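You operate a simulated robot arm through the tools that you are given. There is no shell and no other tool. Be economical: measure what you need, move in short steps, check, and stop when the job is done.

Carry out the task below with a simulated robot arm. There is one attempt and no reset: what you move stays moved.

Task
Drain the packer's air line, then try the knocker at 4 bar.
Fine: air tap off, drain tap open till the gauge is down and closed again, air on; set the knocker knob; mode to Hand, Knock once, mode to Off.

It is judged by the outcome, as a careful person would: the job done as asked, and still so three seconds after it is handed in. It fails if anything else is knocked over, pushed out of place, dropped, spilled or broken.

Robot
A 7-joint arm with a two-finger parallel gripper on a trunk, on a base that drives. Base frame: it is fixed to the floor where the robot stands at the start and does not move with it; the origin is under the middle of the robot, x ahead of it, y to its left, z up. Readings come in mm, degrees, newtons and seconds.
With the tool pointing down near the work surface it reaches from about 180 to 680 mm from the robot's upright axis, wherever it stands. Its first joint turns from -166.0 to 166.0 degrees. Places, roughly: black drain tap [600, -100, 700]; knock button [700, 100, 1000]; knocker air knob [600, -700, 1300]; mode switch [800, 400, 1100]; packer air gauge [600, -200, 1300]; packer air knob [600, -200, 1200]; packer air tap [700, 0, 1200]; packer vent tap [500, -400, 1200]. Payload 3.43 kg.
Tool frame: the origin (TCP) lies between the finger pads and is the grasp point; the fingertips stand 34 mm ahead of it; z points along the fingers, y is the line along which they close. Largest opening 128 mm; finger width 24, thickness 12; the body of the gripper, 48 by 130 mm, starts 96 mm behind the TCP.
Orientation is that of the tool frame in the base frame, as a unit quaternion [w, x, y, z]. With the fingers straight down and closing along the base's y, the tool's x points along the base's -x, its y along +y and its z along -z.

Tools
- The arm moves only by the tool jog_arm. Its argument "plan" is a list of rows, each a list of 7 numbers: the turn, a rotation vector about the tool's x, y, z in units of 5 degrees (1.0 is 5 degrees), then the shift along the tool's x, y, z in units of 25 mm (1.0 is 25 mm), then the opening, from 0 (shut) to 1 (fully open). In form: [[rx, ry, rz, tx, ty, tz, gripper], ...]. A call has 1 to 10 rows; each row shifts and turns the commanded pose from where the row before left it, along the tool's axes as they then stand. A call with a number of a shift or a turn outside -1 to 1 is refused whole. A row lasts 0.2 s, in which the tool goes at most 50 mm and 8.6 degrees; a call with a longer step from one row to the next is refused whole, and so is a gripper value outside its range. Where a pose cannot be reached the arm comes as near as it can. A force on the tool above 40 N (or 10 N above the force at the start of the call, whichever is more), or a blocked arm, ends the call early, and 0.2 s more pass. The fingers move at their own pace (about 108 mm/s each) and stop on an object; they squeeze with about 22 N. The grip force told is the motor's: it shows also when the fingers shut on nothing. Time passes only in rows, and 0.2 s behind the last, so rows that do not move let the fingers close. The reply holds the time, the measured pose of the TCP, the force on the tool along the base axes, the opening and the grip force, in the units named above and with some noise, with the torque about the TCP (base axes, N m) and any sound that the robot's microphone picked up.
- Cameras (640 x 400 px; columns grow to the right, rows downward): "scene" is now at [-0.9, 123.8, 1586.8]; the picture's right is [-0.16, -0.99, 0.00], its down [-0.42, 0.07, -0.91] and it looks along [0.89, -0.15, -0.42] (base axes); focal length 256 px, centre (320, 200). "wrist" rides on the gripper at [76, -11, -160] in the tool frame; the picture's right is [0.15, 0.99, 0.00], its down [-0.88, 0.13, -0.46] and it looks along [-0.45, 0.07, 0.89] (tool axes); focal length 234 px, centre (320, 200). There is no depth. A picture from a camera that has moved, and an enlarged one, comes with that camera's place and axes in the base frame and with its lens.
- capture(camera): a new picture of that camera. The clock stands still meanwhile.
- move_column(by): slides the trunk up (or, below 0, down) by that many mm; the arm and the scene camera ride with it, the base frame stays. It gives what a move gives, with no picture.
- steer(legs): drives the robot by 1 to 6 legs, each [ahead, left, turn to the left] in mm, mm and degrees, along the robot's own axes; the way and the turn of a leg run together, so that a leg with both is an arc; at most 1500 mm and 180 degrees a leg. The arm and the cameras ride along, it lands a little off, and it stops where it bumps. It gives what a move gives.
- turn_head(pan, tilt): turns the head with the scene camera to pan (to the left, within 86 degrees either way) and tilt (down, from -29 to 69), counted from straight ahead of the robot. It gives what a move gives.
- zoom(camera, box): a new picture of the part [left, top, right, bottom] of that camera's present view, enlarged. The clock stands still meanwhile.
- finish_job(): hands the job in; it is judged then, once.

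Go step by step. Nothing tells you exact positions but the pictures and the camera data: compare them with the known pose of the tool, close in by small moves and look again before you grip or let go. The budget is 120 turns and 82 pictures, counting those below and the enlarged ones. Unless the task says otherwise, let go and move clear before handing in, and close with one line.

The tools are called after "Call:" as name(argument=value, ...) on one line, values as JSON. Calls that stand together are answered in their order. jog_arm: Moves the arm, as the interface text tells. Its arguments: {"type":"object","properties":{"plan":{"type":"array","items":{"type":"array","items":{"type":"number"}}}},"required":["plan"]} The other tools are called the same way: move_column (by) slides the trunk up or down; steer (legs) drives the base; turn_head (pan, tilt) turns the head that bears the scene camera; capture (camera) takes a picture; zoom (camera, box) takes an enlarged picture of a part of a camera's view; finish_job () hands the job in.

At the start:

```text
time_s: 0.0
tool_pos: [345.1, 12.4, 1467.3]
ee_rot: [0.001, 0.0, 1.0, 0.0]
wrist_force: [-0.2, 0.3, -1.1]
ft_torque: [-0.01, -0.02, 0.04]
finger_gap: 127.7
gripper_force: 0.1
trunk travel left (down, up): [-275.0, 49.0]
robot x, y, heading: [-4.1, -1.0, -0.0]
head pan, tilt: [-10.2, 24.8]
```

scene: 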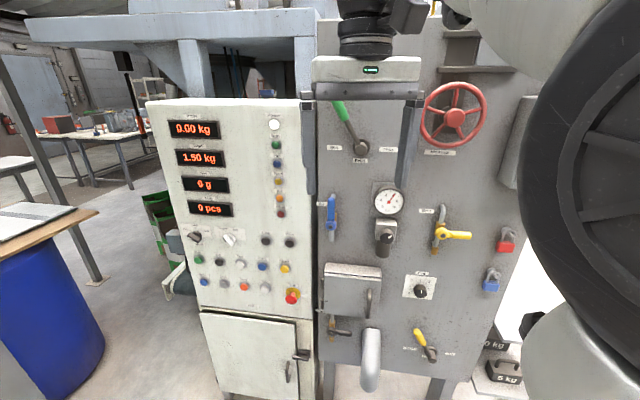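
wrist: 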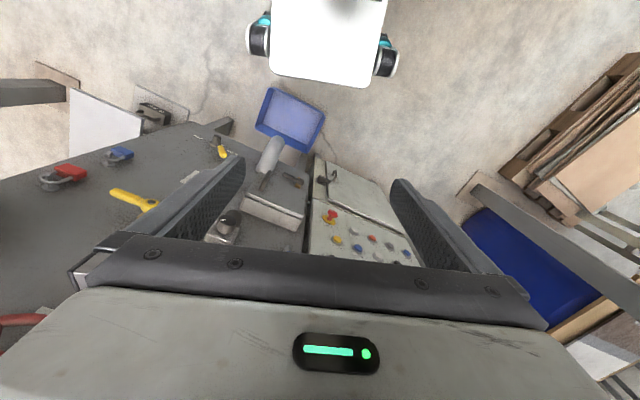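

I see a packer panel with gauge, taps and a control box. I'll zoom in to read the labels first.

Call:
zoom(camera="scene", box=[310, 80, 530, 220])

Call:
zoom(camera="scene", box=[310, 180, 530, 390])

Call:
zoom(camera="scene", box=[150, 100, 320, 310])

```text
2.86 times, centred on (420, 150) of scene
camera zoom: at [-0.9, 123.8, 1586.8], right [-0.16, -0.99, 0.0], down [-0.42, 0.07, -0.91], along [0.89, -0.15, -0.42], focal length 730 px, centre (34, 343)
```

zoom: 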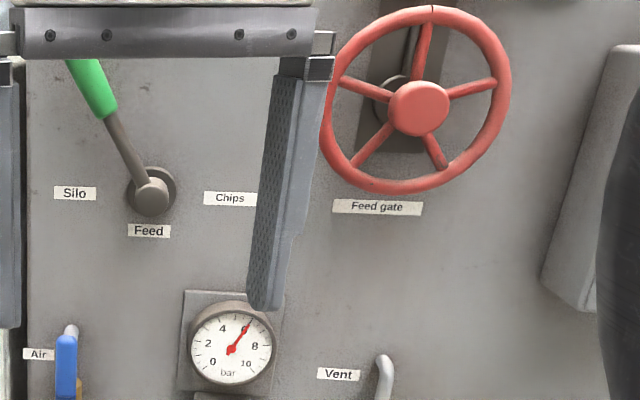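

```text
1.90 times, centred on (420, 285) of scene
camera zoom: at [-0.9, 123.8, 1586.8], right [-0.16, -0.99, 0.0], down [-0.42, 0.07, -0.91], along [0.89, -0.15, -0.42], focal length 487 px, centre (130, 38)
```

zoom: 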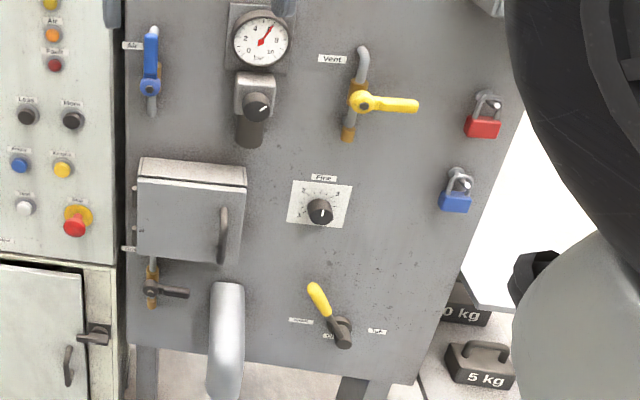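

```text
1.90 times, centred on (235, 205) of scene
camera zoom: at [-0.9, 123.8, 1586.8], right [-0.16, -0.99, 0.0], down [-0.42, 0.07, -0.91], along [0.89, -0.15, -0.42], focal length 487 px, centre (482, 190)
```

zoom: 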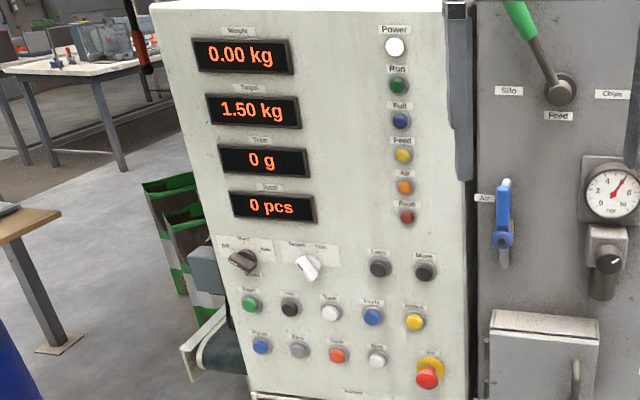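

The labels on the buttons are too small; zooming further, and turning the head to the right for the knocker knob.

Call:
zoom(camera="scene", box=[180, 225, 310, 310])

Call:
zoom(camera="scene", box=[310, 290, 400, 350])

Call:
turn_head(pan=-60, tilt=20)

Call:
capture(camera="scene")

```text
4.71 times, centred on (245, 268) of scene
camera zoom: at [-0.9, 123.8, 1586.8], right [-0.16, -0.99, 0.0], down [-0.42, 0.07, -0.91], along [0.89, -0.15, -0.42], focal length 1203 px, centre (673, -118)
```

zoom: 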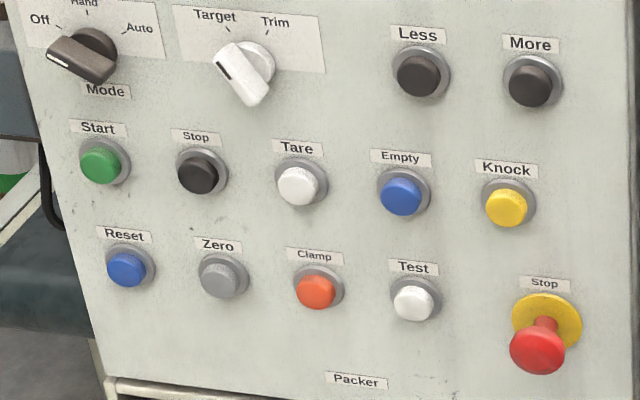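

```text
6.67 times, centred on (355, 320) of scene
camera zoom: at [-0.9, 123.8, 1586.8], right [-0.16, -0.99, 0.0], down [-0.42, 0.07, -0.91], along [0.89, -0.15, -0.42], focal length 1704 px, centre (87, -600)
```

zoom: 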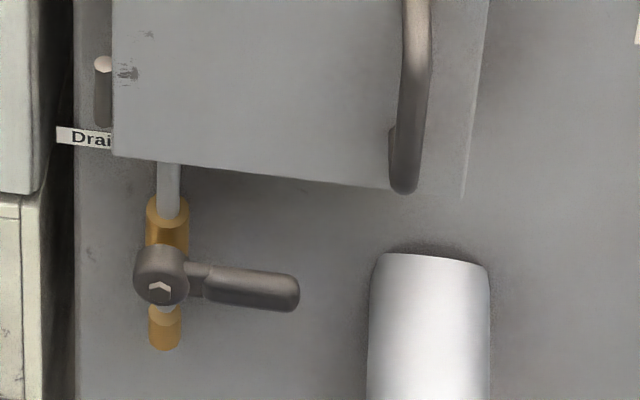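

```text
time_s: 1.2
tool_pos: [345.9, 12.6, 1468.3]
ee_rot: [0.0, 0.0, 1.0, 0.001]
wrist_force: [-0.8, 0.3, 0.5]
ft_torque: [0.01, -0.01, 0.03]
finger_gap: 127.9
gripper_force: 0.1
trunk travel left (down, up): [-275.0, 49.0]
robot x, y, heading: [2.5, -2.2, 0.2]
head pan, tilt: [-60.0, 20.0]
```

```text
74 pictures are left
camera scene: at [-44.9, 58.2, 1594.8], right [-0.86, -0.5, 0.0], down [-0.17, 0.3, -0.94], along [0.47, -0.81, -0.34], focal length 256 px, centre (320, 200)
```

scene: 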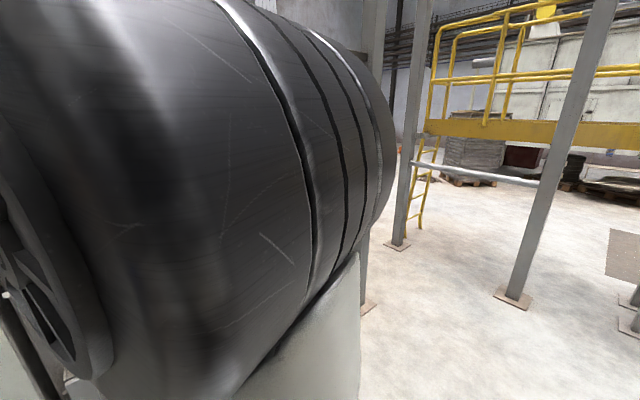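

The panel appears angled about 27° to the robot's heading. I'll square up to it, backing off slightly, and look again to triangulate.

Call:
steer(legs=[[-150, 0, 0], [0, 0, -27]])

Call:
turn_head(pan=0, tilt=25)

Call:
capture(camera="scene")

```text
time_s: 3.9
tool_pos: [176.9, -108.8, 1468.9]
ee_rot: [0.0, 0.162, 0.987, -0.001]
wrist_force: [0.1, -0.7, 0.2]
ft_torque: [0.01, 0.0, 0.02]
finger_gap: 127.8
gripper_force: 0.0
trunk travel left (down, up): [-275.0, 49.0]
robot x, y, heading: [-155.0, -11.3, -18.6]
head pan, tilt: [-60.0, 20.0]
stopped in leg 2: the robot was blocked; the commanded pose is now the measured one
```

```text
time_s: 5.2
tool_pos: [176.2, -109.3, 1469.2]
ee_rot: [0.0, 0.163, 0.987, 0.0]
wrist_force: [0.3, -0.9, 0.3]
ft_torque: [-0.02, -0.01, 0.02]
finger_gap: 128.0
gripper_force: 0.0
trunk travel left (down, up): [-275.0, 49.0]
robot x, y, heading: [-158.2, -10.5, -18.7]
head pan, tilt: [0.0, 25.0]
```

```text
73 pictures are left
camera scene: at [-109.8, 120.5, 1586.7], right [-0.32, -0.95, 0.0], down [-0.4, 0.14, -0.91], along [0.86, -0.29, -0.42], focal length 256 px, centre (320, 200)
```

scene: 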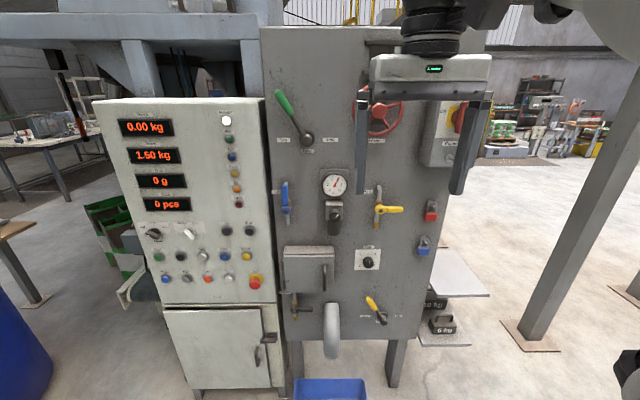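

The turn was blocked at -18.6°. I need to see what blocks it before moving again.

Call:
turn_head(pan=-80, tilt=35)

Call:
capture(camera="scene")

Call:
turn_head(pan=80, tilt=45)

Call:
capture(camera="scene")

Call:
capture(camera="wrist")

```text
time_s: 6.7
tool_pos: [177.2, -109.3, 1467.6]
ee_rot: [-0.001, 0.163, 0.987, 0.0]
wrist_force: [-0.8, -0.1, -0.5]
ft_torque: [0.0, 0.0, 0.02]
finger_gap: 128.2
gripper_force: 0.1
trunk travel left (down, up): [-275.0, 49.0]
robot x, y, heading: [-154.5, -12.0, -18.8]
head pan, tilt: [-80.0, 35.0]
```

```text
72 pictures are left
camera scene: at [-116.3, 106.8, 1584.2], right [-0.47, -0.88, 0.0], down [-0.39, 0.21, -0.89], along [0.79, -0.42, -0.45], focal length 256 px, centre (320, 200)
```

scene: 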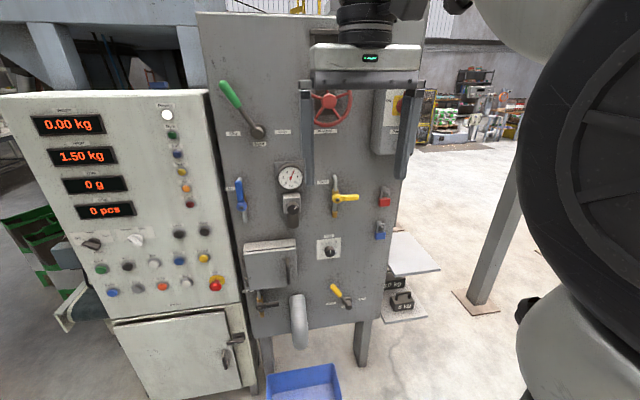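

```text
time_s: 9.2
tool_pos: [176.0, -108.2, 1468.8]
ee_rot: [0.0, 0.162, 0.987, 0.0]
wrist_force: [-0.3, -0.1, 0.5]
ft_torque: [0.02, -0.03, 0.02]
finger_gap: 128.1
gripper_force: 0.1
trunk travel left (down, up): [-275.0, 49.0]
robot x, y, heading: [-153.6, -9.1, -18.6]
head pan, tilt: [80.0, 45.0]
```

```text
71 pictures are left
camera scene: at [-158.0, 221.5, 1556.1], right [0.88, -0.48, 0.0], down [-0.34, -0.62, -0.71], along [0.34, 0.62, -0.71], focal length 256 px, centre (320, 200)
```

scene: 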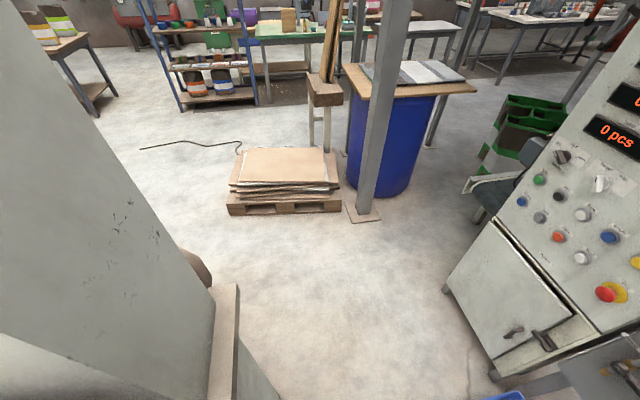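

```text
70 pictures are left
camera wrist: at [100.7, -94.6, 1627.2], right [0.18, 0.98, 0.0], down [0.88, -0.16, 0.46], along [0.45, -0.08, -0.89], focal length 234 px, centre (320, 200)
```

wrist: 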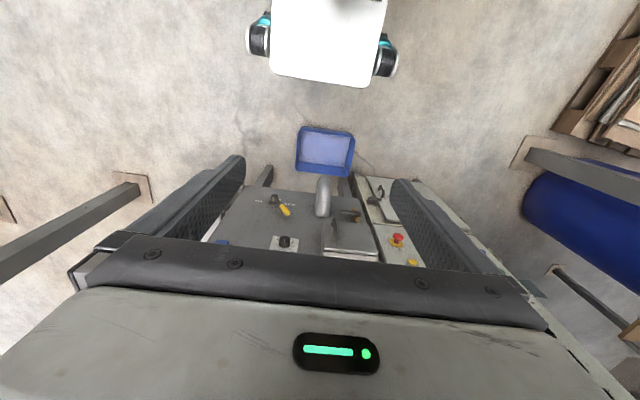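

A steel post stands close behind my left side; I'll drive forward and right before finishing the turn.

Call:
steer(legs=[[60, -100, 0], [0, -100, -8]])

Call:
turn_head(pan=0, tilt=25)

Call:
capture(camera="scene")

```text
time_s: 12.0
tool_pos: [145.7, -361.9, 1467.6]
ee_rot: [0.0, 0.229, 0.974, 0.0]
wrist_force: [-0.1, -0.7, 0.3]
ft_torque: [0.0, -0.01, 0.0]
finger_gap: 128.0
gripper_force: 0.0
trunk travel left (down, up): [-275.0, 49.0]
robot x, y, heading: [-171.0, -218.7, -26.5]
head pan, tilt: [80.0, 45.0]
```

```text
time_s: 13.6
tool_pos: [145.1, -362.9, 1468.0]
ee_rot: [0.0, 0.228, 0.974, -0.001]
wrist_force: [-0.3, 0.5, -0.1]
ft_torque: [-0.01, -0.01, -0.02]
finger_gap: 127.9
gripper_force: 0.2
trunk travel left (down, up): [-275.0, 49.0]
robot x, y, heading: [-172.3, -219.1, -26.4]
head pan, tilt: [0.0, 25.0]
```

```text
69 pictures are left
camera scene: at [-108.0, -96.7, 1586.7], right [-0.44, -0.9, 0.0], down [-0.38, 0.19, -0.91], along [0.81, -0.4, -0.42], focal length 256 px, centre (320, 200)
```

scene: 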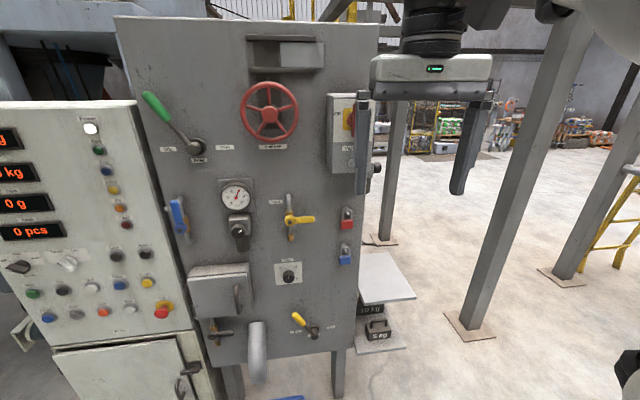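

Panel perpendicular comes out near heading -19°, gauge near (627,-181,1275). Zooming in where the knocker knob should be, and on the taps.

Call:
zoom(camera="scene", box=[320, 80, 420, 200])

Call:
zoom(camera="scene", box=[150, 170, 330, 290])

```text
3.33 times, centred on (370, 140) of scene
camera zoom: at [-108.0, -96.7, 1586.7], right [-0.44, -0.9, 0.0], down [-0.38, 0.19, -0.91], along [0.81, -0.4, -0.42], focal length 852 px, centre (153, 400)
```

zoom: 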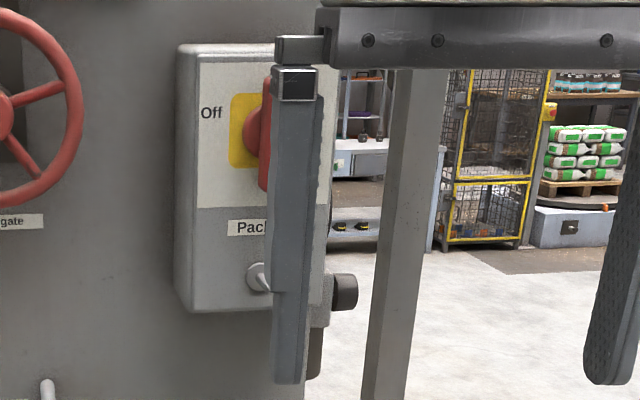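

```text
3.33 times, centred on (240, 230) of scene
camera zoom: at [-108.0, -96.7, 1586.7], right [-0.44, -0.9, 0.0], down [-0.38, 0.19, -0.91], along [0.81, -0.4, -0.42], focal length 852 px, centre (587, 100)
```

zoom: 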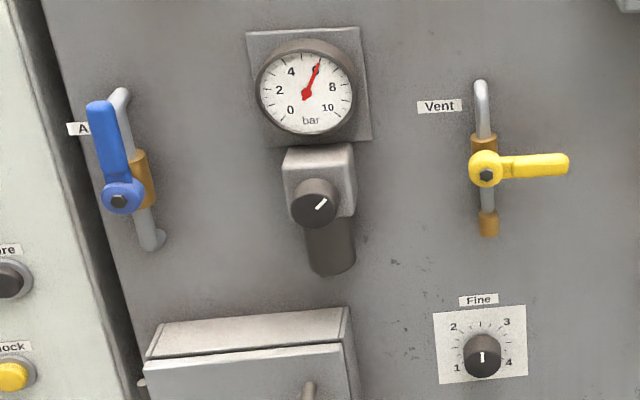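

The knocker regulator sits on the panel's right side face. First I'll turn the tool to point forward here in free space.

Call:
jog_arm(plan=[[0, -1, 0, -0.29, 0, 0.43, 0], [0, -1, 0, -0.26, 0, 0.45, 0], [0, -1, 0, -0.22, 0, 0.47, 0], [0, -1, 0, -0.17, 0, 0.49, 0], [0, -1, 0, -0.13, 0, 0.5, 0], [0, -1, 0, -0.09, 0, 0.51, 0], [0, -1, 0, -0.04, 0, 0.52, 0], [0, -1, 0, 0, 0, 0.52, 0], [0, -1, 0, 0.05, 0, 0.52, 0]])

Call:
jog_arm(plan=[[0, -1, 0, 0.09, 0, 0.51, 0], [0, -1, 0, 0.14, 0, 0.5, 0], [0, -1, 0, 0.18, 0, 0.49, 0], [0, -1, 0, 0.22, 0, 0.47, 0], [0, -1, 0, 0.26, 0, 0.45, 0], [0, -1, 0, 0.3, 0, 0.42, 0], [0, -1, 0, 0.34, 0, 0.39, 0], [0, -1, 0, 0.37, 0, 0.36, 0], [0, -1, 0, 0.4, 0, 0.33, 0]])

Call:
capture(camera="scene")

```text
time_s: 15.6
tool_pos: [204.8, -393.0, 1371.9]
ee_rot: [0.374, 0.212, 0.899, -0.089]
wrist_force: [-0.4, -0.5, 0.7]
ft_torque: [0.02, 0.04, -0.01]
finger_gap: 0.0
gripper_force: 22.0
trunk travel left (down, up): [-275.0, 49.0]
robot x, y, heading: [-174.2, -222.5, -26.4]
head pan, tilt: [0.0, 25.0]
```

```text
time_s: 17.6
tool_pos: [308.5, -440.2, 1306.3]
ee_rot: [0.688, 0.162, 0.688, -0.162]
wrist_force: [-0.2, -1.3, 0.2]
ft_torque: [0.01, -0.01, 0.03]
finger_gap: 0.1
gripper_force: 22.2
out of reach, approached as far as the arm can: row 6, 7, 8, 9
trunk travel left (down, up): [-275.0, 49.0]
robot x, y, heading: [-170.5, -217.4, -26.4]
head pan, tilt: [0.0, 25.0]
```

```text
66 pictures are left
camera scene: at [-107.8, -96.9, 1586.7], right [-0.45, -0.9, 0.0], down [-0.38, 0.19, -0.91], along [0.81, -0.4, -0.42], focal length 256 px, centre (320, 200)
```

scene: 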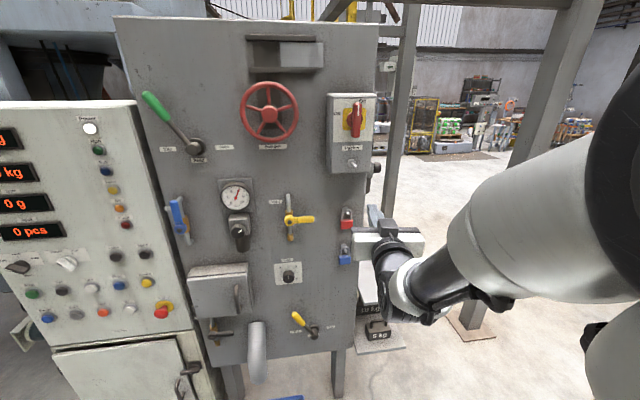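

Reach forward is ~530 mm. Now drive to face the air tap.

Call:
steer(legs=[[0, 0, 7.4], [40, 400, 0]])

Call:
capture(camera="scene")

Call:
capture(camera="wrist")

```text
time_s: 20.8
tool_pos: [421.0, -187.5, 1305.3]
ee_rot: [0.697, 0.114, 0.698, -0.114]
wrist_force: [0.1, -0.7, -0.9]
ft_torque: [-0.04, -0.02, 0.01]
finger_gap: 0.1
gripper_force: 21.8
trunk travel left (down, up): [-275.0, 49.0]
robot x, y, heading: [-78.4, -35.0, -18.9]
head pan, tilt: [0.0, 25.0]
stopped in leg 2: the robot was blocked; the commanded pose is now the measured one
```

```text
65 pictures are left
camera scene: at [-37.3, 96.7, 1586.7], right [-0.32, -0.95, 0.0], down [-0.4, 0.14, -0.91], along [0.86, -0.29, -0.42], focal length 256 px, centre (320, 200)
```

scene: 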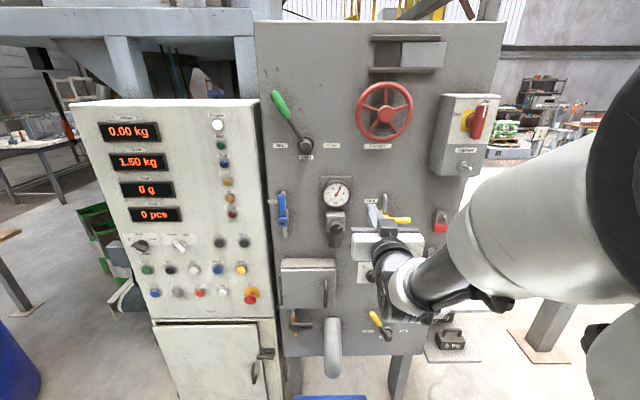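

```text
64 pictures are left
camera wrist: at [265.5, -146.3, 1229.3], right [0.32, 0.94, -0.15], down [-0.39, 0.27, 0.88], along [0.87, -0.22, 0.45], focal length 234 px, centre (320, 200)
```

wrist: 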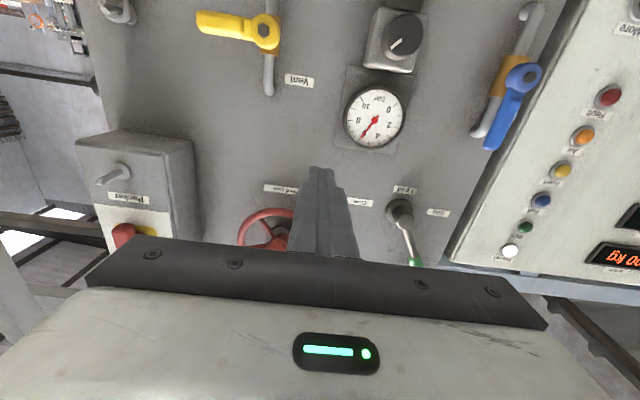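

Blocked again on the left; looking at that side and floor.

Call:
turn_head(pan=86, tilt=30)

Call:
capture(camera="scene")

Call:
turn_head(pan=20, tilt=60)

Call:
capture(camera="scene")

```text
time_s: 22.4
tool_pos: [419.9, -187.7, 1306.2]
ee_rot: [0.698, 0.114, 0.698, -0.114]
wrist_force: [0.0, -0.1, 0.4]
ft_torque: [0.0, -0.05, -0.03]
finger_gap: 0.2
gripper_force: 22.2
trunk travel left (down, up): [-275.0, 49.0]
robot x, y, heading: [-82.9, -31.5, -18.5]
head pan, tilt: [85.9, 30.0]
```

```text
63 pictures are left
camera scene: at [-89.2, 209.7, 1578.8], right [0.92, -0.39, 0.0], down [-0.19, -0.46, -0.87], along [0.34, 0.8, -0.5], focal length 256 px, centre (320, 200)
```

scene: 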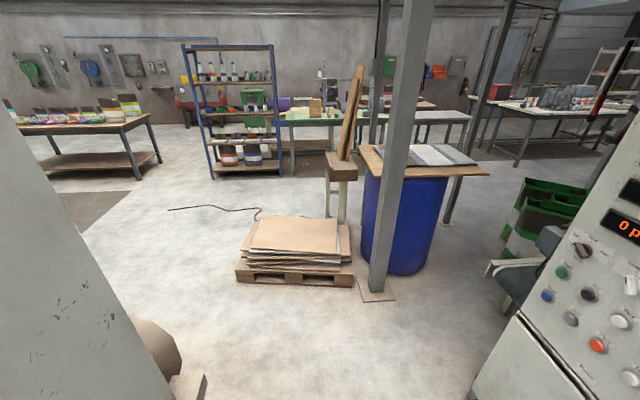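

```text
time_s: 23.8
tool_pos: [421.4, -187.6, 1305.3]
ee_rot: [0.698, 0.115, 0.698, -0.115]
wrist_force: [0.8, -0.3, 0.4]
ft_torque: [0.0, -0.04, 0.01]
finger_gap: 0.1
gripper_force: 22.4
trunk travel left (down, up): [-275.0, 49.0]
robot x, y, heading: [-82.6, -32.3, -18.9]
head pan, tilt: [20.0, 60.0]
```

```text
62 pictures are left
camera scene: at [-57.6, 127.9, 1536.7], right [0.02, -1.0, 0.0], down [-0.87, -0.02, -0.5], along [0.5, 0.01, -0.87], focal length 256 px, centre (320, 200)
```

scene: 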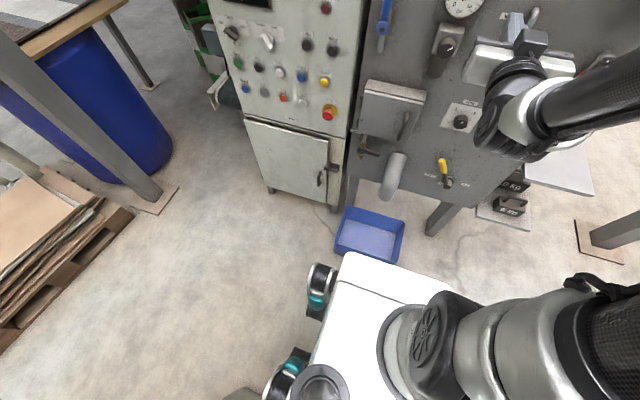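

A post stands left-rear; there's ~170 mm between base front and the blue tray. I'll retract the arm first, then go 100 mm forward and left.

Call:
jog_arm(plan=[[0, 0, 0, 0, 0, -1, 0], [0, 0, 0, 0, 0, -1, 0], [0, 0, 0, 0, 0, -1, 0], [0, 0, 0, 0, 0, -1, 0], [0, 0, 0, 0, 0, -1, 0]])

```text
time_s: 25.0
tool_pos: [400.1, -174.7, 1356.0]
ee_rot: [0.698, 0.113, 0.698, -0.113]
wrist_force: [0.0, -0.5, 0.7]
ft_torque: [-0.01, 0.02, -0.01]
finger_gap: 0.0
gripper_force: 22.2
out of reach, approached as far as the arm can: row 1, 2, 3, 4, 5
trunk travel left (down, up): [-275.0, 49.0]
robot x, y, heading: [-83.2, -33.9, -18.8]
head pan, tilt: [20.0, 60.0]
```

Call:
steer(legs=[[80, 0, 0], [0, 180, 0]])

Call:
turn_head(pan=0, tilt=35)

Call:
capture(camera="scene")

```text
time_s: 28.0
tool_pos: [533.9, -29.4, 1354.6]
ee_rot: [0.698, 0.113, 0.698, -0.113]
wrist_force: [0.3, -0.8, 0.2]
ft_torque: [-0.03, 0.0, 0.01]
finger_gap: 0.0
gripper_force: 21.8
trunk travel left (down, up): [-275.0, 49.0]
robot x, y, heading: [54.4, 106.4, -18.4]
head pan, tilt: [20.0, 60.0]
```

```text
time_s: 28.9
tool_pos: [533.5, -29.0, 1354.6]
ee_rot: [0.697, 0.113, 0.699, -0.113]
wrist_force: [0.1, -0.4, 0.6]
ft_torque: [0.03, 0.0, -0.04]
finger_gap: 0.0
gripper_force: 22.0
trunk travel left (down, up): [-275.0, 49.0]
robot x, y, heading: [52.9, 107.9, -18.8]
head pan, tilt: [0.0, 35.0]
```

```text
61 pictures are left
camera scene: at [93.0, 241.4, 1570.9], right [-0.32, -0.95, 0.0], down [-0.54, 0.18, -0.82], along [0.78, -0.26, -0.57], focal length 256 px, centre (320, 200)
```

scene: 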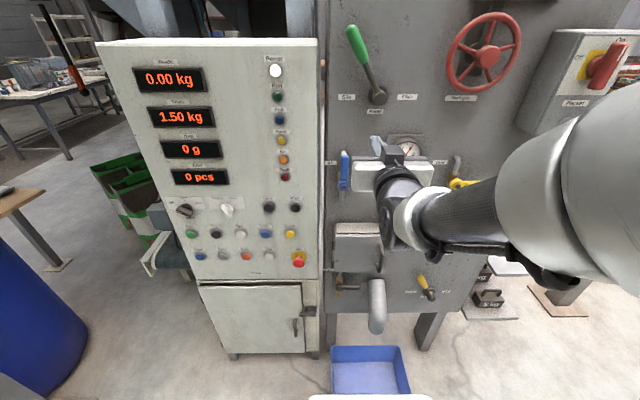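

Robot moved. Zooming on the air tap for precise location from scene and wrist.

Call:
zoom(camera="scene", box=[310, 120, 430, 210])

Call:
capture(camera="wrist")

```text
4.44 times, centred on (370, 165) of scene
camera zoom: at [93.0, 241.4, 1570.9], right [-0.32, -0.95, 0.0], down [-0.54, 0.18, -0.82], along [0.78, -0.26, -0.57], focal length 1136 px, centre (98, 356)
```

zoom: 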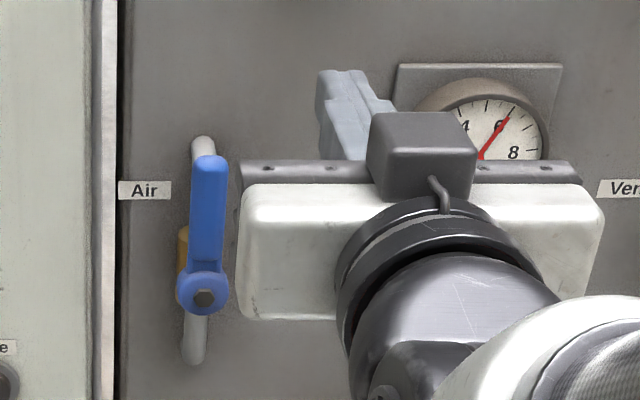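

```text
59 pictures are left
camera wrist: at [378.8, 11.4, 1278.8], right [0.31, 0.94, -0.15], down [-0.39, 0.27, 0.88], along [0.87, -0.22, 0.45], focal length 234 px, centre (320, 200)
```

wrist: 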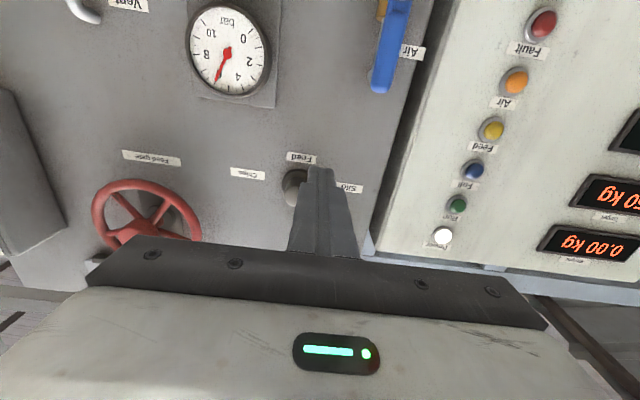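

Handle tip is at about n≈607, l≈196, z≈1283 (panel frame), hub z≈1193. I'll move the closed fingers to the left of the handle, still in front of it.

Call:
jog_arm(plan=[[0, 0, 0, 0, 0.82, 0.4, 0], [0, 0, 0, 0.3, 0.82, 0, 0], [0, 0, 0, 0.9, 0.82, 0, 0], [0, 0, 0, 0.9, 0.82, 0, 0], [0, 0, 0, 0.9, 0, 0, 0]])

Call:
capture(camera="wrist")

```text
time_s: 30.1
tool_pos: [572.6, 46.0, 1279.3]
ee_rot: [0.698, 0.113, 0.698, -0.113]
wrist_force: [-0.1, 0.5, 0.6]
ft_torque: [-0.05, -0.01, -0.01]
finger_gap: 0.0
gripper_force: 22.0
trunk travel left (down, up): [-275.0, 49.0]
robot x, y, heading: [53.1, 111.4, -18.6]
head pan, tilt: [0.0, 35.0]
```

```text
58 pictures are left
camera wrist: at [416.3, 86.0, 1203.6], right [0.31, 0.94, -0.15], down [-0.39, 0.27, 0.88], along [0.87, -0.22, 0.45], focal length 234 px, centre (320, 200)
```

wrist: 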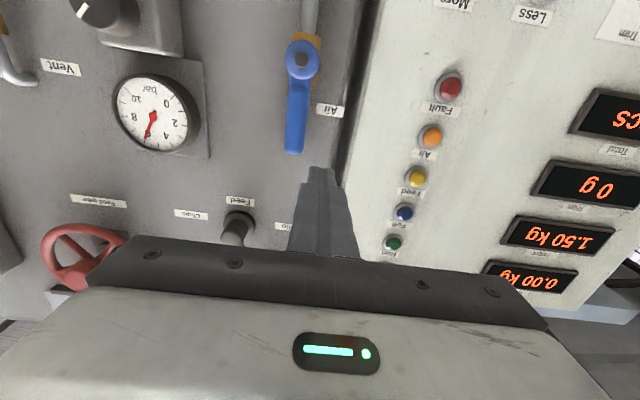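

Lined up to the left of the handle. Move in.

Call:
jog_arm(plan=[[0, 0, 0, 0.55, 0, 0.6, 0], [0, 0, 0, 0.55, 0, 0.6, 0], [0, 0, 0, 0, 0, 0.6, 0], [0, 0, 0, 0, 0, 0.6, 0]])

Call:
zoom(camera="scene", box=[310, 120, 430, 210])

```text
time_s: 31.1
tool_pos: [627.4, 26.4, 1252.7]
ee_rot: [0.698, 0.113, 0.698, -0.113]
wrist_force: [-0.1, -0.9, -0.4]
ft_torque: [0.0, -0.07, -0.01]
finger_gap: 0.2
gripper_force: 22.6
trunk travel left (down, up): [-275.0, 49.0]
robot x, y, heading: [49.4, 109.2, -18.4]
head pan, tilt: [0.0, 35.0]
```

```text
4.44 times, centred on (370, 165) of scene
camera zoom: at [93.0, 241.3, 1570.9], right [-0.32, -0.95, 0.0], down [-0.54, 0.18, -0.82], along [0.78, -0.26, -0.57], focal length 1136 px, centre (98, 356)
```

zoom: 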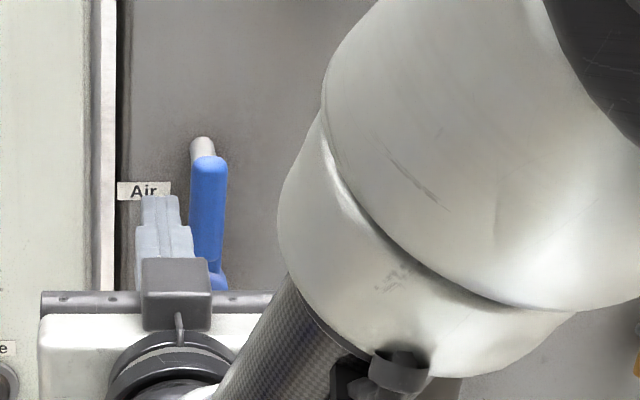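

Call:
jog_arm(plan=[[0, 0, 0, 0.1, -0.32, 0, 0], [0, 0, 0, -0.16, -0.64, 0, 0], [0, 0, 0, 0, -0.64, 0, 0], [0, 0, 0, 0.2, -0.64, 0, 0], [0, 0, 0, 0.32, -0.56, 0, 0], [0, 0, 0, 0.48, -0.44, 0, 0], [0, 0, 0, 0.56, -0.32, 0, 0]])

Call:
capture(camera="wrist")

```text
time_s: 32.7
tool_pos: [597.0, -59.7, 1213.7]
ee_rot: [0.697, 0.115, 0.698, -0.114]
wrist_force: [-1.0, -0.3, 0.2]
ft_torque: [0.01, 0.0, 0.01]
finger_gap: 0.4
gripper_force: 22.8
trunk travel left (down, up): [-275.0, 49.0]
robot x, y, heading: [54.1, 107.7, -18.7]
head pan, tilt: [0.0, 35.0]
```

```text
56 pictures are left
camera wrist: at [441.0, -18.1, 1138.5], right [0.31, 0.94, -0.15], down [-0.39, 0.27, 0.88], along [0.87, -0.22, 0.45], focal length 234 px, centre (320, 200)
```

wrist: 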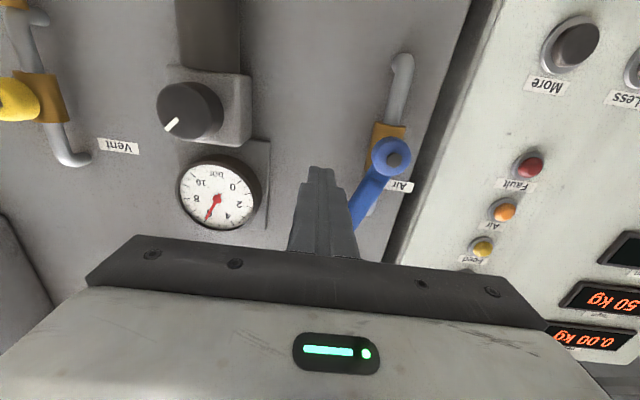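

The handle moved ~28° and then the fingers slipped over its front. I'll back off, return behind it, and go ~14 mm deeper.

Call:
jog_arm(plan=[[0, 0, 0, 0, 0, -0.8, 0], [0, 0, 0, 0, 0, -0.8, 0], [0, 0, 0, -0.6, 0.82, 0, 0], [0, 0, 0, -0.6, 0.82, 0, 0], [0, 0, 0, -0.6, 0.82, 0, 0], [0, 0, 0, 0, 0, 0.7, 0], [0, 0, 0, 0, 0, 0.7, 0], [0, 0, 0, 0, 0, 0.76, 0]])

Call:
capture(camera="wrist")

```text
time_s: 34.5
tool_pos: [642.9, -6.9, 1260.2]
ee_rot: [0.697, 0.114, 0.698, -0.114]
wrist_force: [0.2, 0.0, 0.3]
ft_torque: [0.03, 0.0, 0.0]
finger_gap: 0.2
gripper_force: 21.9
out of reach, approached as far as the arm can: row 2
trunk travel left (down, up): [-275.0, 49.0]
robot x, y, heading: [53.1, 106.6, -18.6]
head pan, tilt: [0.0, 35.0]
```

```text
55 pictures are left
camera wrist: at [487.3, 33.1, 1184.4], right [0.31, 0.94, -0.15], down [-0.39, 0.27, 0.88], along [0.87, -0.22, 0.45], focal length 234 px, centre (320, 200)
```

wrist: 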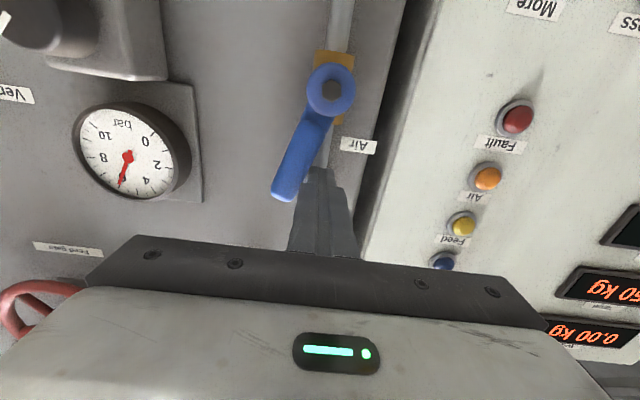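

Call:
jog_arm(plan=[[0, 0, 0, 0.25, -0.56, 0, 0], [0, 0, 0, 0.2, -0.64, 0, 0], [0, 0, 0, 0.32, -0.56, 0, 0], [0, 0, 0, 0.48, -0.44, 0, 0], [0, 0, 0, 0.56, -0.32, 0, 0]])

Call:
capture(camera="wrist")

```text
time_s: 35.7
tool_pos: [621.2, -65.7, 1214.3]
ee_rot: [0.697, 0.114, 0.698, -0.114]
wrist_force: [-0.1, -0.2, -0.7]
ft_torque: [0.0, 0.03, 0.0]
finger_gap: 0.3
gripper_force: 22.0
trunk travel left (down, up): [-275.0, 49.0]
robot x, y, heading: [51.7, 107.9, -18.6]
head pan, tilt: [0.0, 35.0]
```

```text
54 pictures are left
camera wrist: at [465.6, -26.3, 1138.1], right [0.31, 0.94, -0.15], down [-0.39, 0.27, 0.88], along [0.87, -0.22, 0.45], focal length 234 px, centre (320, 200)
```

wrist: 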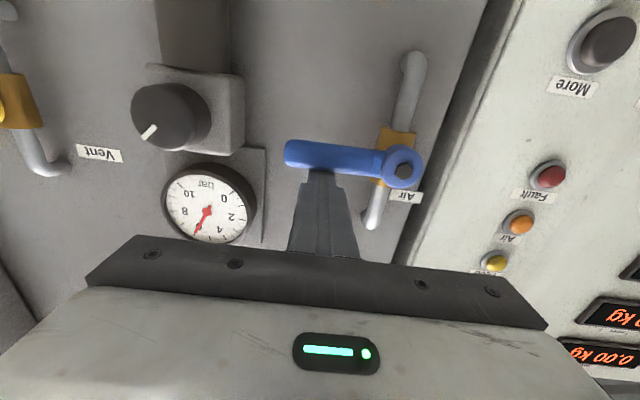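

Call:
jog_arm(plan=[[0, 0, 0, 0.15, 0, 0, 0], [0, 0, 0, 0.15, 0, 0, 0], [0, 0, 0, 0, 0, 0, 0]])

Call:
capture(camera="wrist")

```text
time_s: 36.5
tool_pos: [621.5, -66.6, 1211.7]
ee_rot: [0.701, 0.113, 0.694, -0.114]
wrist_force: [-1.1, -0.9, 21.8]
ft_torque: [-0.06, -0.15, -0.01]
finger_gap: 0.0
gripper_force: 22.1
trunk travel left (down, up): [-275.0, 49.0]
robot x, y, heading: [52.6, 107.1, -18.7]
head pan, tilt: [0.0, 35.0]
```

```text
53 pictures are left
camera wrist: at [466.5, -26.5, 1134.1], right [0.31, 0.94, -0.15], down [-0.4, 0.27, 0.88], along [0.86, -0.22, 0.46], focal length 234 px, centre (320, 200)
```

wrist: 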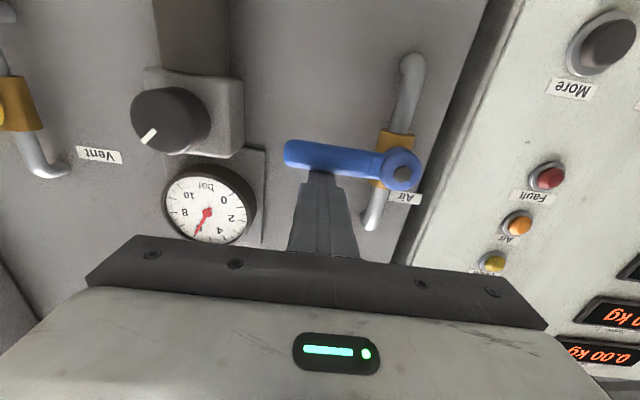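

Air tap is against its stop (off). Retract and look at the drain tap and cabinet box.

Call:
jog_arm(plan=[[0, 0, 0, -0.4, 0, 0, 0], [0, 0, 0, 0, 0, -1, 0], [0, 0, 0, 0, 0, -1, 0], [0, 0, 0, 0, 0, -1, 0], [0, 0, 0, 0, 0, -0.5, 0]])

Call:
turn_head(pan=0, tilt=50)

Call:
capture(camera="scene")

Call:
zoom(camera="scene", box=[300, 100, 440, 260])

```text
time_s: 37.7
tool_pos: [570.6, -50.0, 1217.5]
ee_rot: [0.697, 0.113, 0.699, -0.113]
wrist_force: [0.0, -0.4, 0.1]
ft_torque: [-0.03, 0.0, 0.04]
finger_gap: 0.1
gripper_force: 22.3
out of reach, approached as far as the arm can: row 4, 5
trunk travel left (down, up): [-275.0, 49.0]
robot x, y, heading: [51.7, 109.1, -18.4]
head pan, tilt: [0.0, 35.0]
```

```text
time_s: 38.5
tool_pos: [572.7, -49.2, 1216.7]
ee_rot: [0.697, 0.113, 0.698, -0.113]
wrist_force: [-0.3, -0.2, 1.1]
ft_torque: [-0.03, 0.02, 0.02]
finger_gap: 0.0
gripper_force: 22.1
trunk travel left (down, up): [-275.0, 49.0]
robot x, y, heading: [50.5, 111.0, -18.5]
head pan, tilt: [0.0, 50.0]
```

```text
52 pictures are left
camera scene: at [82.5, 244.9, 1549.3], right [-0.32, -0.95, 0.0], down [-0.73, 0.24, -0.64], along [0.61, -0.2, -0.77], focal length 256 px, centre (320, 200)
```

scene: 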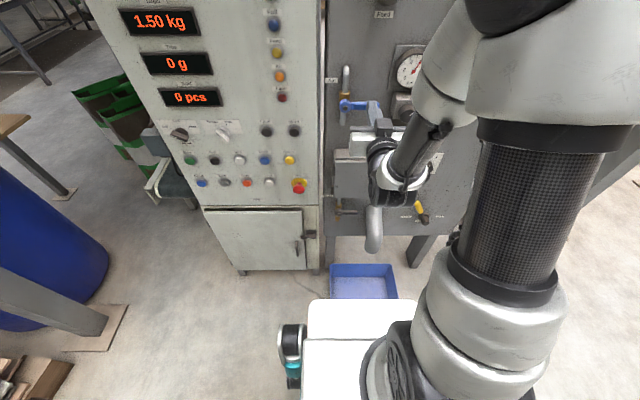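

```text
2.50 times, centred on (370, 180) of scene
camera zoom: at [82.5, 244.9, 1549.3], right [-0.32, -0.95, 0.0], down [-0.73, 0.24, -0.64], along [0.61, -0.2, -0.77], focal length 639 px, centre (195, 250)
```

zoom: 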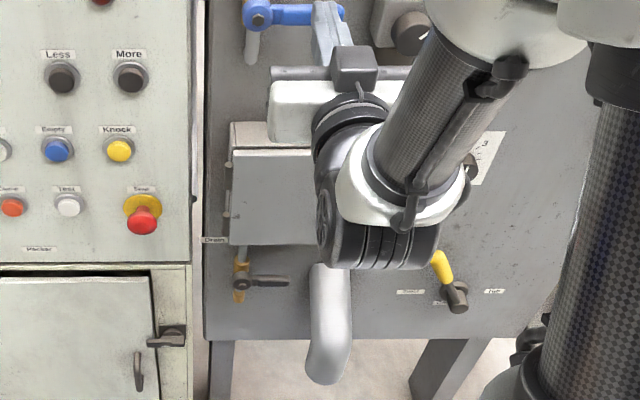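

Air handle is horizontal, cabinet box protrudes little. Back off 50 mm, then lower the trunk for the drain tap.

Call:
steer(legs=[[-50, 0, 0]])

Call:
move_column(by=-275)

```text
time_s: 39.4
tool_pos: [524.8, -32.7, 1217.0]
ee_rot: [0.697, 0.113, 0.699, -0.113]
wrist_force: [-0.8, -0.1, -0.3]
ft_torque: [0.0, 0.02, 0.02]
finger_gap: 0.0
gripper_force: 21.8
trunk travel left (down, up): [-275.0, 49.0]
robot x, y, heading: [3.4, 123.3, -18.8]
head pan, tilt: [0.0, 50.0]
```

```text
time_s: 42.2
tool_pos: [525.5, -34.2, 942.5]
ee_rot: [0.697, 0.113, 0.699, -0.113]
wrist_force: [-0.4, 0.9, -0.1]
ft_torque: [0.0, -0.01, 0.0]
finger_gap: 0.0
gripper_force: 21.9
trunk travel left (down, up): [0.0, 324.0]
robot x, y, heading: [2.9, 126.8, -18.5]
head pan, tilt: [0.0, 50.0]
```

Call:
jog_arm(plan=[[0, 0, 0, 0.9, 0, 0.15, 0], [0, 0, 0, 0.9, 0, 0.15, 0], [0, 0, 0, 0.9, 0, 0.15, 0], [0, 0, 0, 0.9, 0, 0.15, 0], [0, 0, 0, 0.9, 0, 0.1, 0], [0, 0, 0, 0.9, 0, 0.1, 0], [0, 0, 0, 0.9, 0, 0.1, 0], [0, 0, 0, 0.9, 0, 0, 0], [0, 0, 0, 0.9, 0, 0, 0], [0, 0, 0, 0.9, 0, 0, 0]])

Call:
capture(camera="wrist")

Call:
capture(camera="scene")

```text
time_s: 44.4
tool_pos: [546.7, -42.1, 715.8]
ee_rot: [0.698, 0.114, 0.697, -0.114]
wrist_force: [0.5, -0.2, 0.4]
ft_torque: [-0.04, 0.01, 0.03]
finger_gap: 0.1
gripper_force: 22.2
trunk travel left (down, up): [0.0, 324.0]
robot x, y, heading: [5.5, 123.0, -18.4]
head pan, tilt: [0.0, 50.0]
```

```text
50 pictures are left
camera wrist: at [389.9, -2.2, 639.4], right [0.31, 0.94, -0.15], down [-0.39, 0.27, 0.88], along [0.87, -0.22, 0.45], focal length 234 px, centre (320, 200)
```

wrist: 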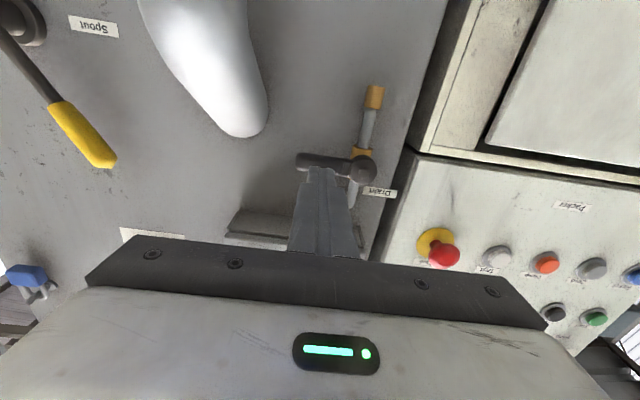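

```text
49 pictures are left
camera scene: at [35.7, 260.5, 1274.3], right [-0.32, -0.95, 0.0], down [-0.73, 0.24, -0.64], along [0.61, -0.2, -0.77], focal length 256 px, centre (320, 200)
```

scene: 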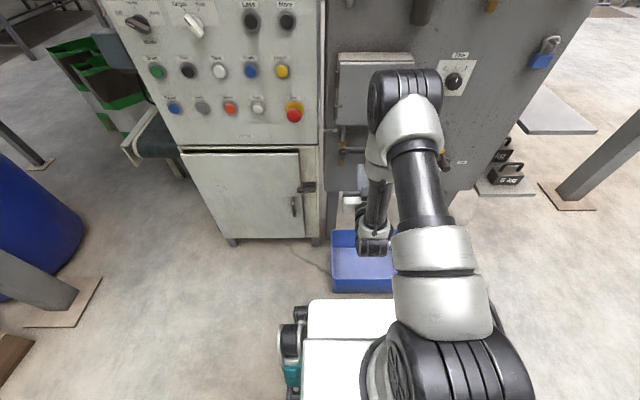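

Drain hub at about l=189, z=722; handle to the right. Move finger below the handle and in.

Call:
jog_arm(plan=[[0, 0, 0, 1, 0, 0, 0], [0, 0, 0, 0.05, 0, 0.7, 0], [0, 0, 0, 0, 0, 0.8, 0], [0, 0, 0, 0, 0, 0.8, 0], [0, 0, 0, 0, 0, 0.8, 0]])

Call:
capture(camera="wrist")

```text
time_s: 45.6
tool_pos: [620.4, -67.1, 690.1]
ee_rot: [0.698, 0.113, 0.698, -0.113]
wrist_force: [-0.2, -1.0, -0.5]
ft_torque: [-0.03, 0.01, 0.0]
finger_gap: 0.1
gripper_force: 21.7
trunk travel left (down, up): [0.0, 324.0]
robot x, y, heading: [6.0, 123.9, -18.3]
head pan, tilt: [0.0, 50.0]
```

```text
48 pictures are left
camera wrist: at [465.0, -26.0, 613.5], right [0.31, 0.94, -0.15], down [-0.39, 0.27, 0.88], along [0.87, -0.22, 0.45], focal length 234 px, centre (320, 200)
```

wrist: 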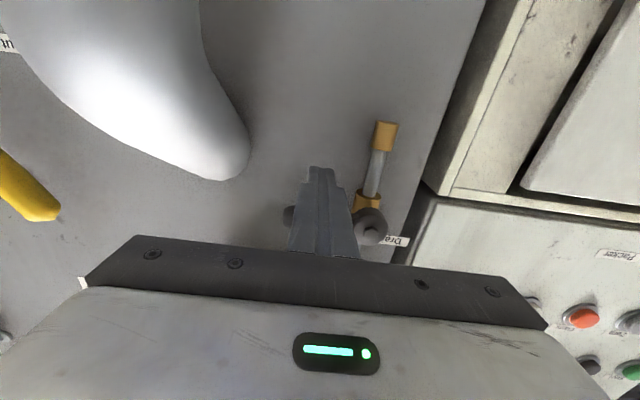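

Call:
jog_arm(plan=[[0, 0, 0, -0.48, 0, 0, 0], [0, 0, 0, -0.55, -0.14, 0, 0], [0, 0, 0, -0.56, 0, 0, 0], [0, 0, 0, -0.54, 0.15, 0, 0], [0, 0, 0, -0.48, 0.29, 0, 0], [0, 0, 0, -0.39, 0.4, 0, 0], [0, 0, 0, -0.28, 0.49, 0, 0]])

Call:
capture(camera="wrist")

```text
time_s: 47.2
tool_pos: [626.5, -38.6, 772.2]
ee_rot: [0.697, 0.114, 0.699, -0.114]
wrist_force: [0.2, -2.1, -1.4]
ft_torque: [-0.05, 0.02, -0.02]
finger_gap: 0.0
gripper_force: 21.9
trunk travel left (down, up): [0.0, 324.0]
robot x, y, heading: [6.7, 126.4, -18.6]
head pan, tilt: [0.0, 50.0]
```

```text
47 pictures are left
camera wrist: at [471.5, 2.2, 695.5], right [0.31, 0.94, -0.15], down [-0.39, 0.27, 0.88], along [0.87, -0.22, 0.45], focal length 234 px, centre (320, 200)
```

wrist: 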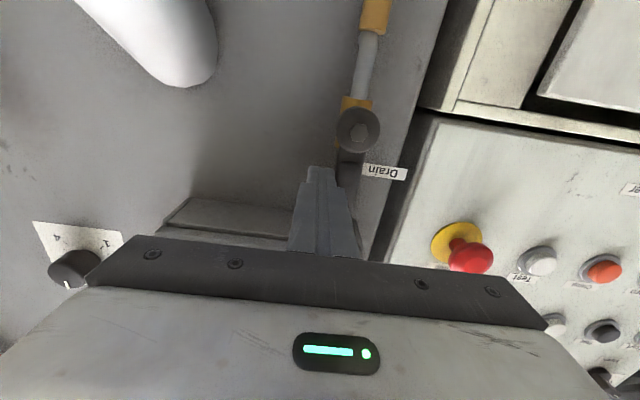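

Call:
jog_arm(plan=[[0, 0, 0, 0, 0.2, 0, 0], [0, 0, 0, 0, 0.2, 0, 0], [0, 0, 0, 0, 0.2, 0, 0], [0, 0, 0, 0, 0, 0, 0]])

Call:
turn_head(pan=-10, tilt=20)

Call:
capture(camera="scene")

```text
time_s: 48.0
tool_pos: [628.5, -37.4, 771.5]
ee_rot: [0.694, 0.119, 0.699, -0.125]
wrist_force: [-3.7, -3.9, 2.5]
ft_torque: [0.07, -0.09, 0.01]
finger_gap: 0.0
gripper_force: 22.6
trunk travel left (down, up): [0.0, 324.0]
robot x, y, heading: [5.0, 125.4, -18.5]
head pan, tilt: [0.0, 50.0]
stopped in row 3: the force on the tool passed its limit at 43 N (the readings are from after the stop); the commanded pose is now the measured one
```

```text
time_s: 48.9
tool_pos: [627.7, -38.6, 771.1]
ee_rot: [0.694, 0.12, 0.699, -0.125]
wrist_force: [-4.6, -11.1, 0.6]
ft_torque: [0.08, -0.06, -0.09]
finger_gap: 0.0
gripper_force: 22.1
trunk travel left (down, up): [0.0, 324.0]
robot x, y, heading: [4.7, 125.5, -18.5]
head pan, tilt: [-10.0, 20.0]
```

```text
46 pictures are left
camera scene: at [44.2, 239.4, 1319.8], right [-0.48, -0.88, 0.0], down [-0.3, 0.16, -0.94], along [0.82, -0.45, -0.34], focal length 256 px, centre (320, 200)
```

scene: 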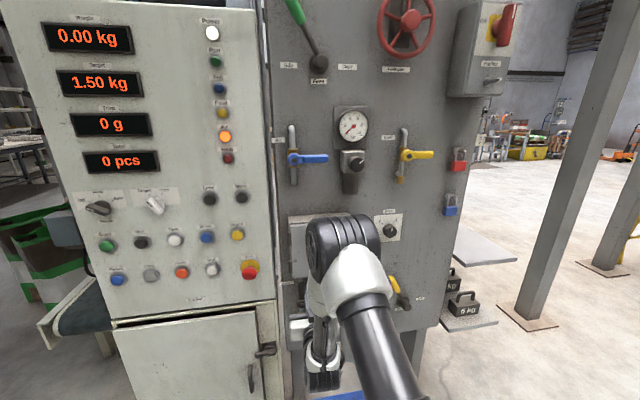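

Call:
zoom(camera="scene", box=[320, 95, 390, 145])

```text
8.00 times, centred on (355, 120) of scene
camera zoom: at [44.2, 239.4, 1319.8], right [-0.48, -0.88, 0.0], down [-0.3, 0.16, -0.94], along [0.82, -0.45, -0.34], focal length 2045 px, centre (40, 840)
```

zoom: 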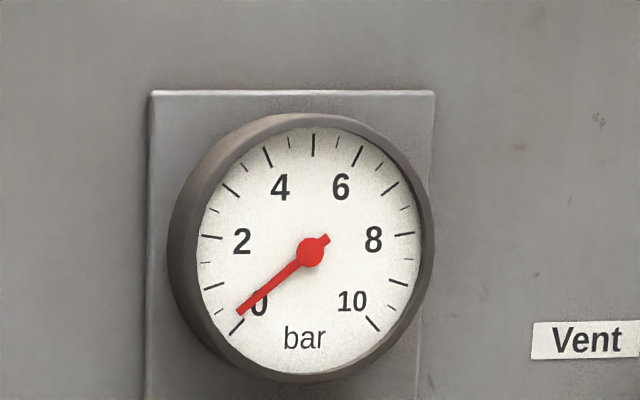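

Gauge is nearly down, "Air" lamp lit. I'll reposition to the handle's left meanwhile, then recheck the gauge before closing.

Call:
jog_arm(plan=[[0, 0, 0, 0, -0.2, -0.6, 0], [0, 0, 0, 0, 0, -0.9, 0], [0, 0, 0, 0, 0, -0.9, 0], [0, 0, 0, 0, 0.75, 0, 0], [0, 0, 0, 0, 0.75, 0, 0], [0, 0, 0, 0, 0.75, 0, 0]])

Call:
zoom(camera="scene", box=[320, 95, 390, 145])

Call:
capture(camera="wrist")

```text
time_s: 50.3
tool_pos: [589.8, 30.9, 772.3]
ee_rot: [0.694, 0.12, 0.699, -0.125]
wrist_force: [0.2, 0.4, -0.1]
ft_torque: [-0.04, 0.0, 0.04]
finger_gap: 0.0
gripper_force: 21.9
trunk travel left (down, up): [0.0, 324.0]
robot x, y, heading: [8.6, 124.7, -18.5]
head pan, tilt: [-10.0, 20.0]
```

```text
8.00 times, centred on (355, 120) of scene
camera zoom: at [44.5, 239.8, 1319.8], right [-0.48, -0.88, 0.0], down [-0.3, 0.16, -0.94], along [0.82, -0.45, -0.34], focal length 2045 px, centre (40, 840)
```

zoom: 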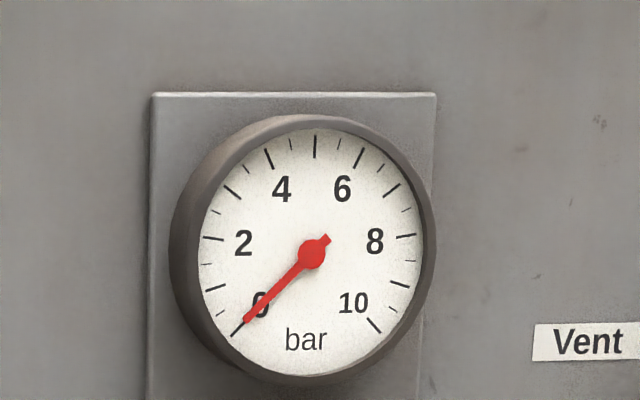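

```text
43 pictures are left
camera wrist: at [434.6, 74.9, 696.3], right [0.33, 0.93, -0.15], down [-0.38, 0.28, 0.88], along [0.86, -0.24, 0.45], focal length 234 px, centre (320, 200)
```

wrist: 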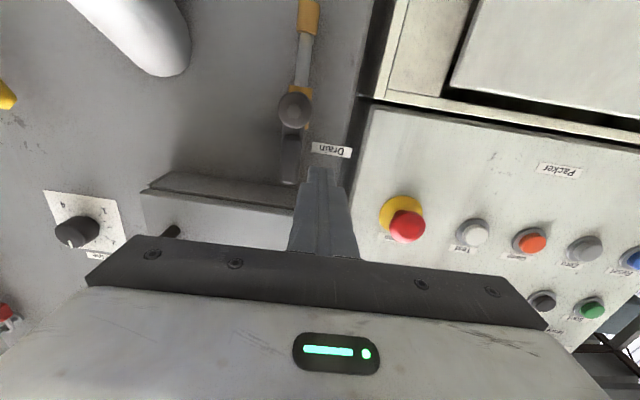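

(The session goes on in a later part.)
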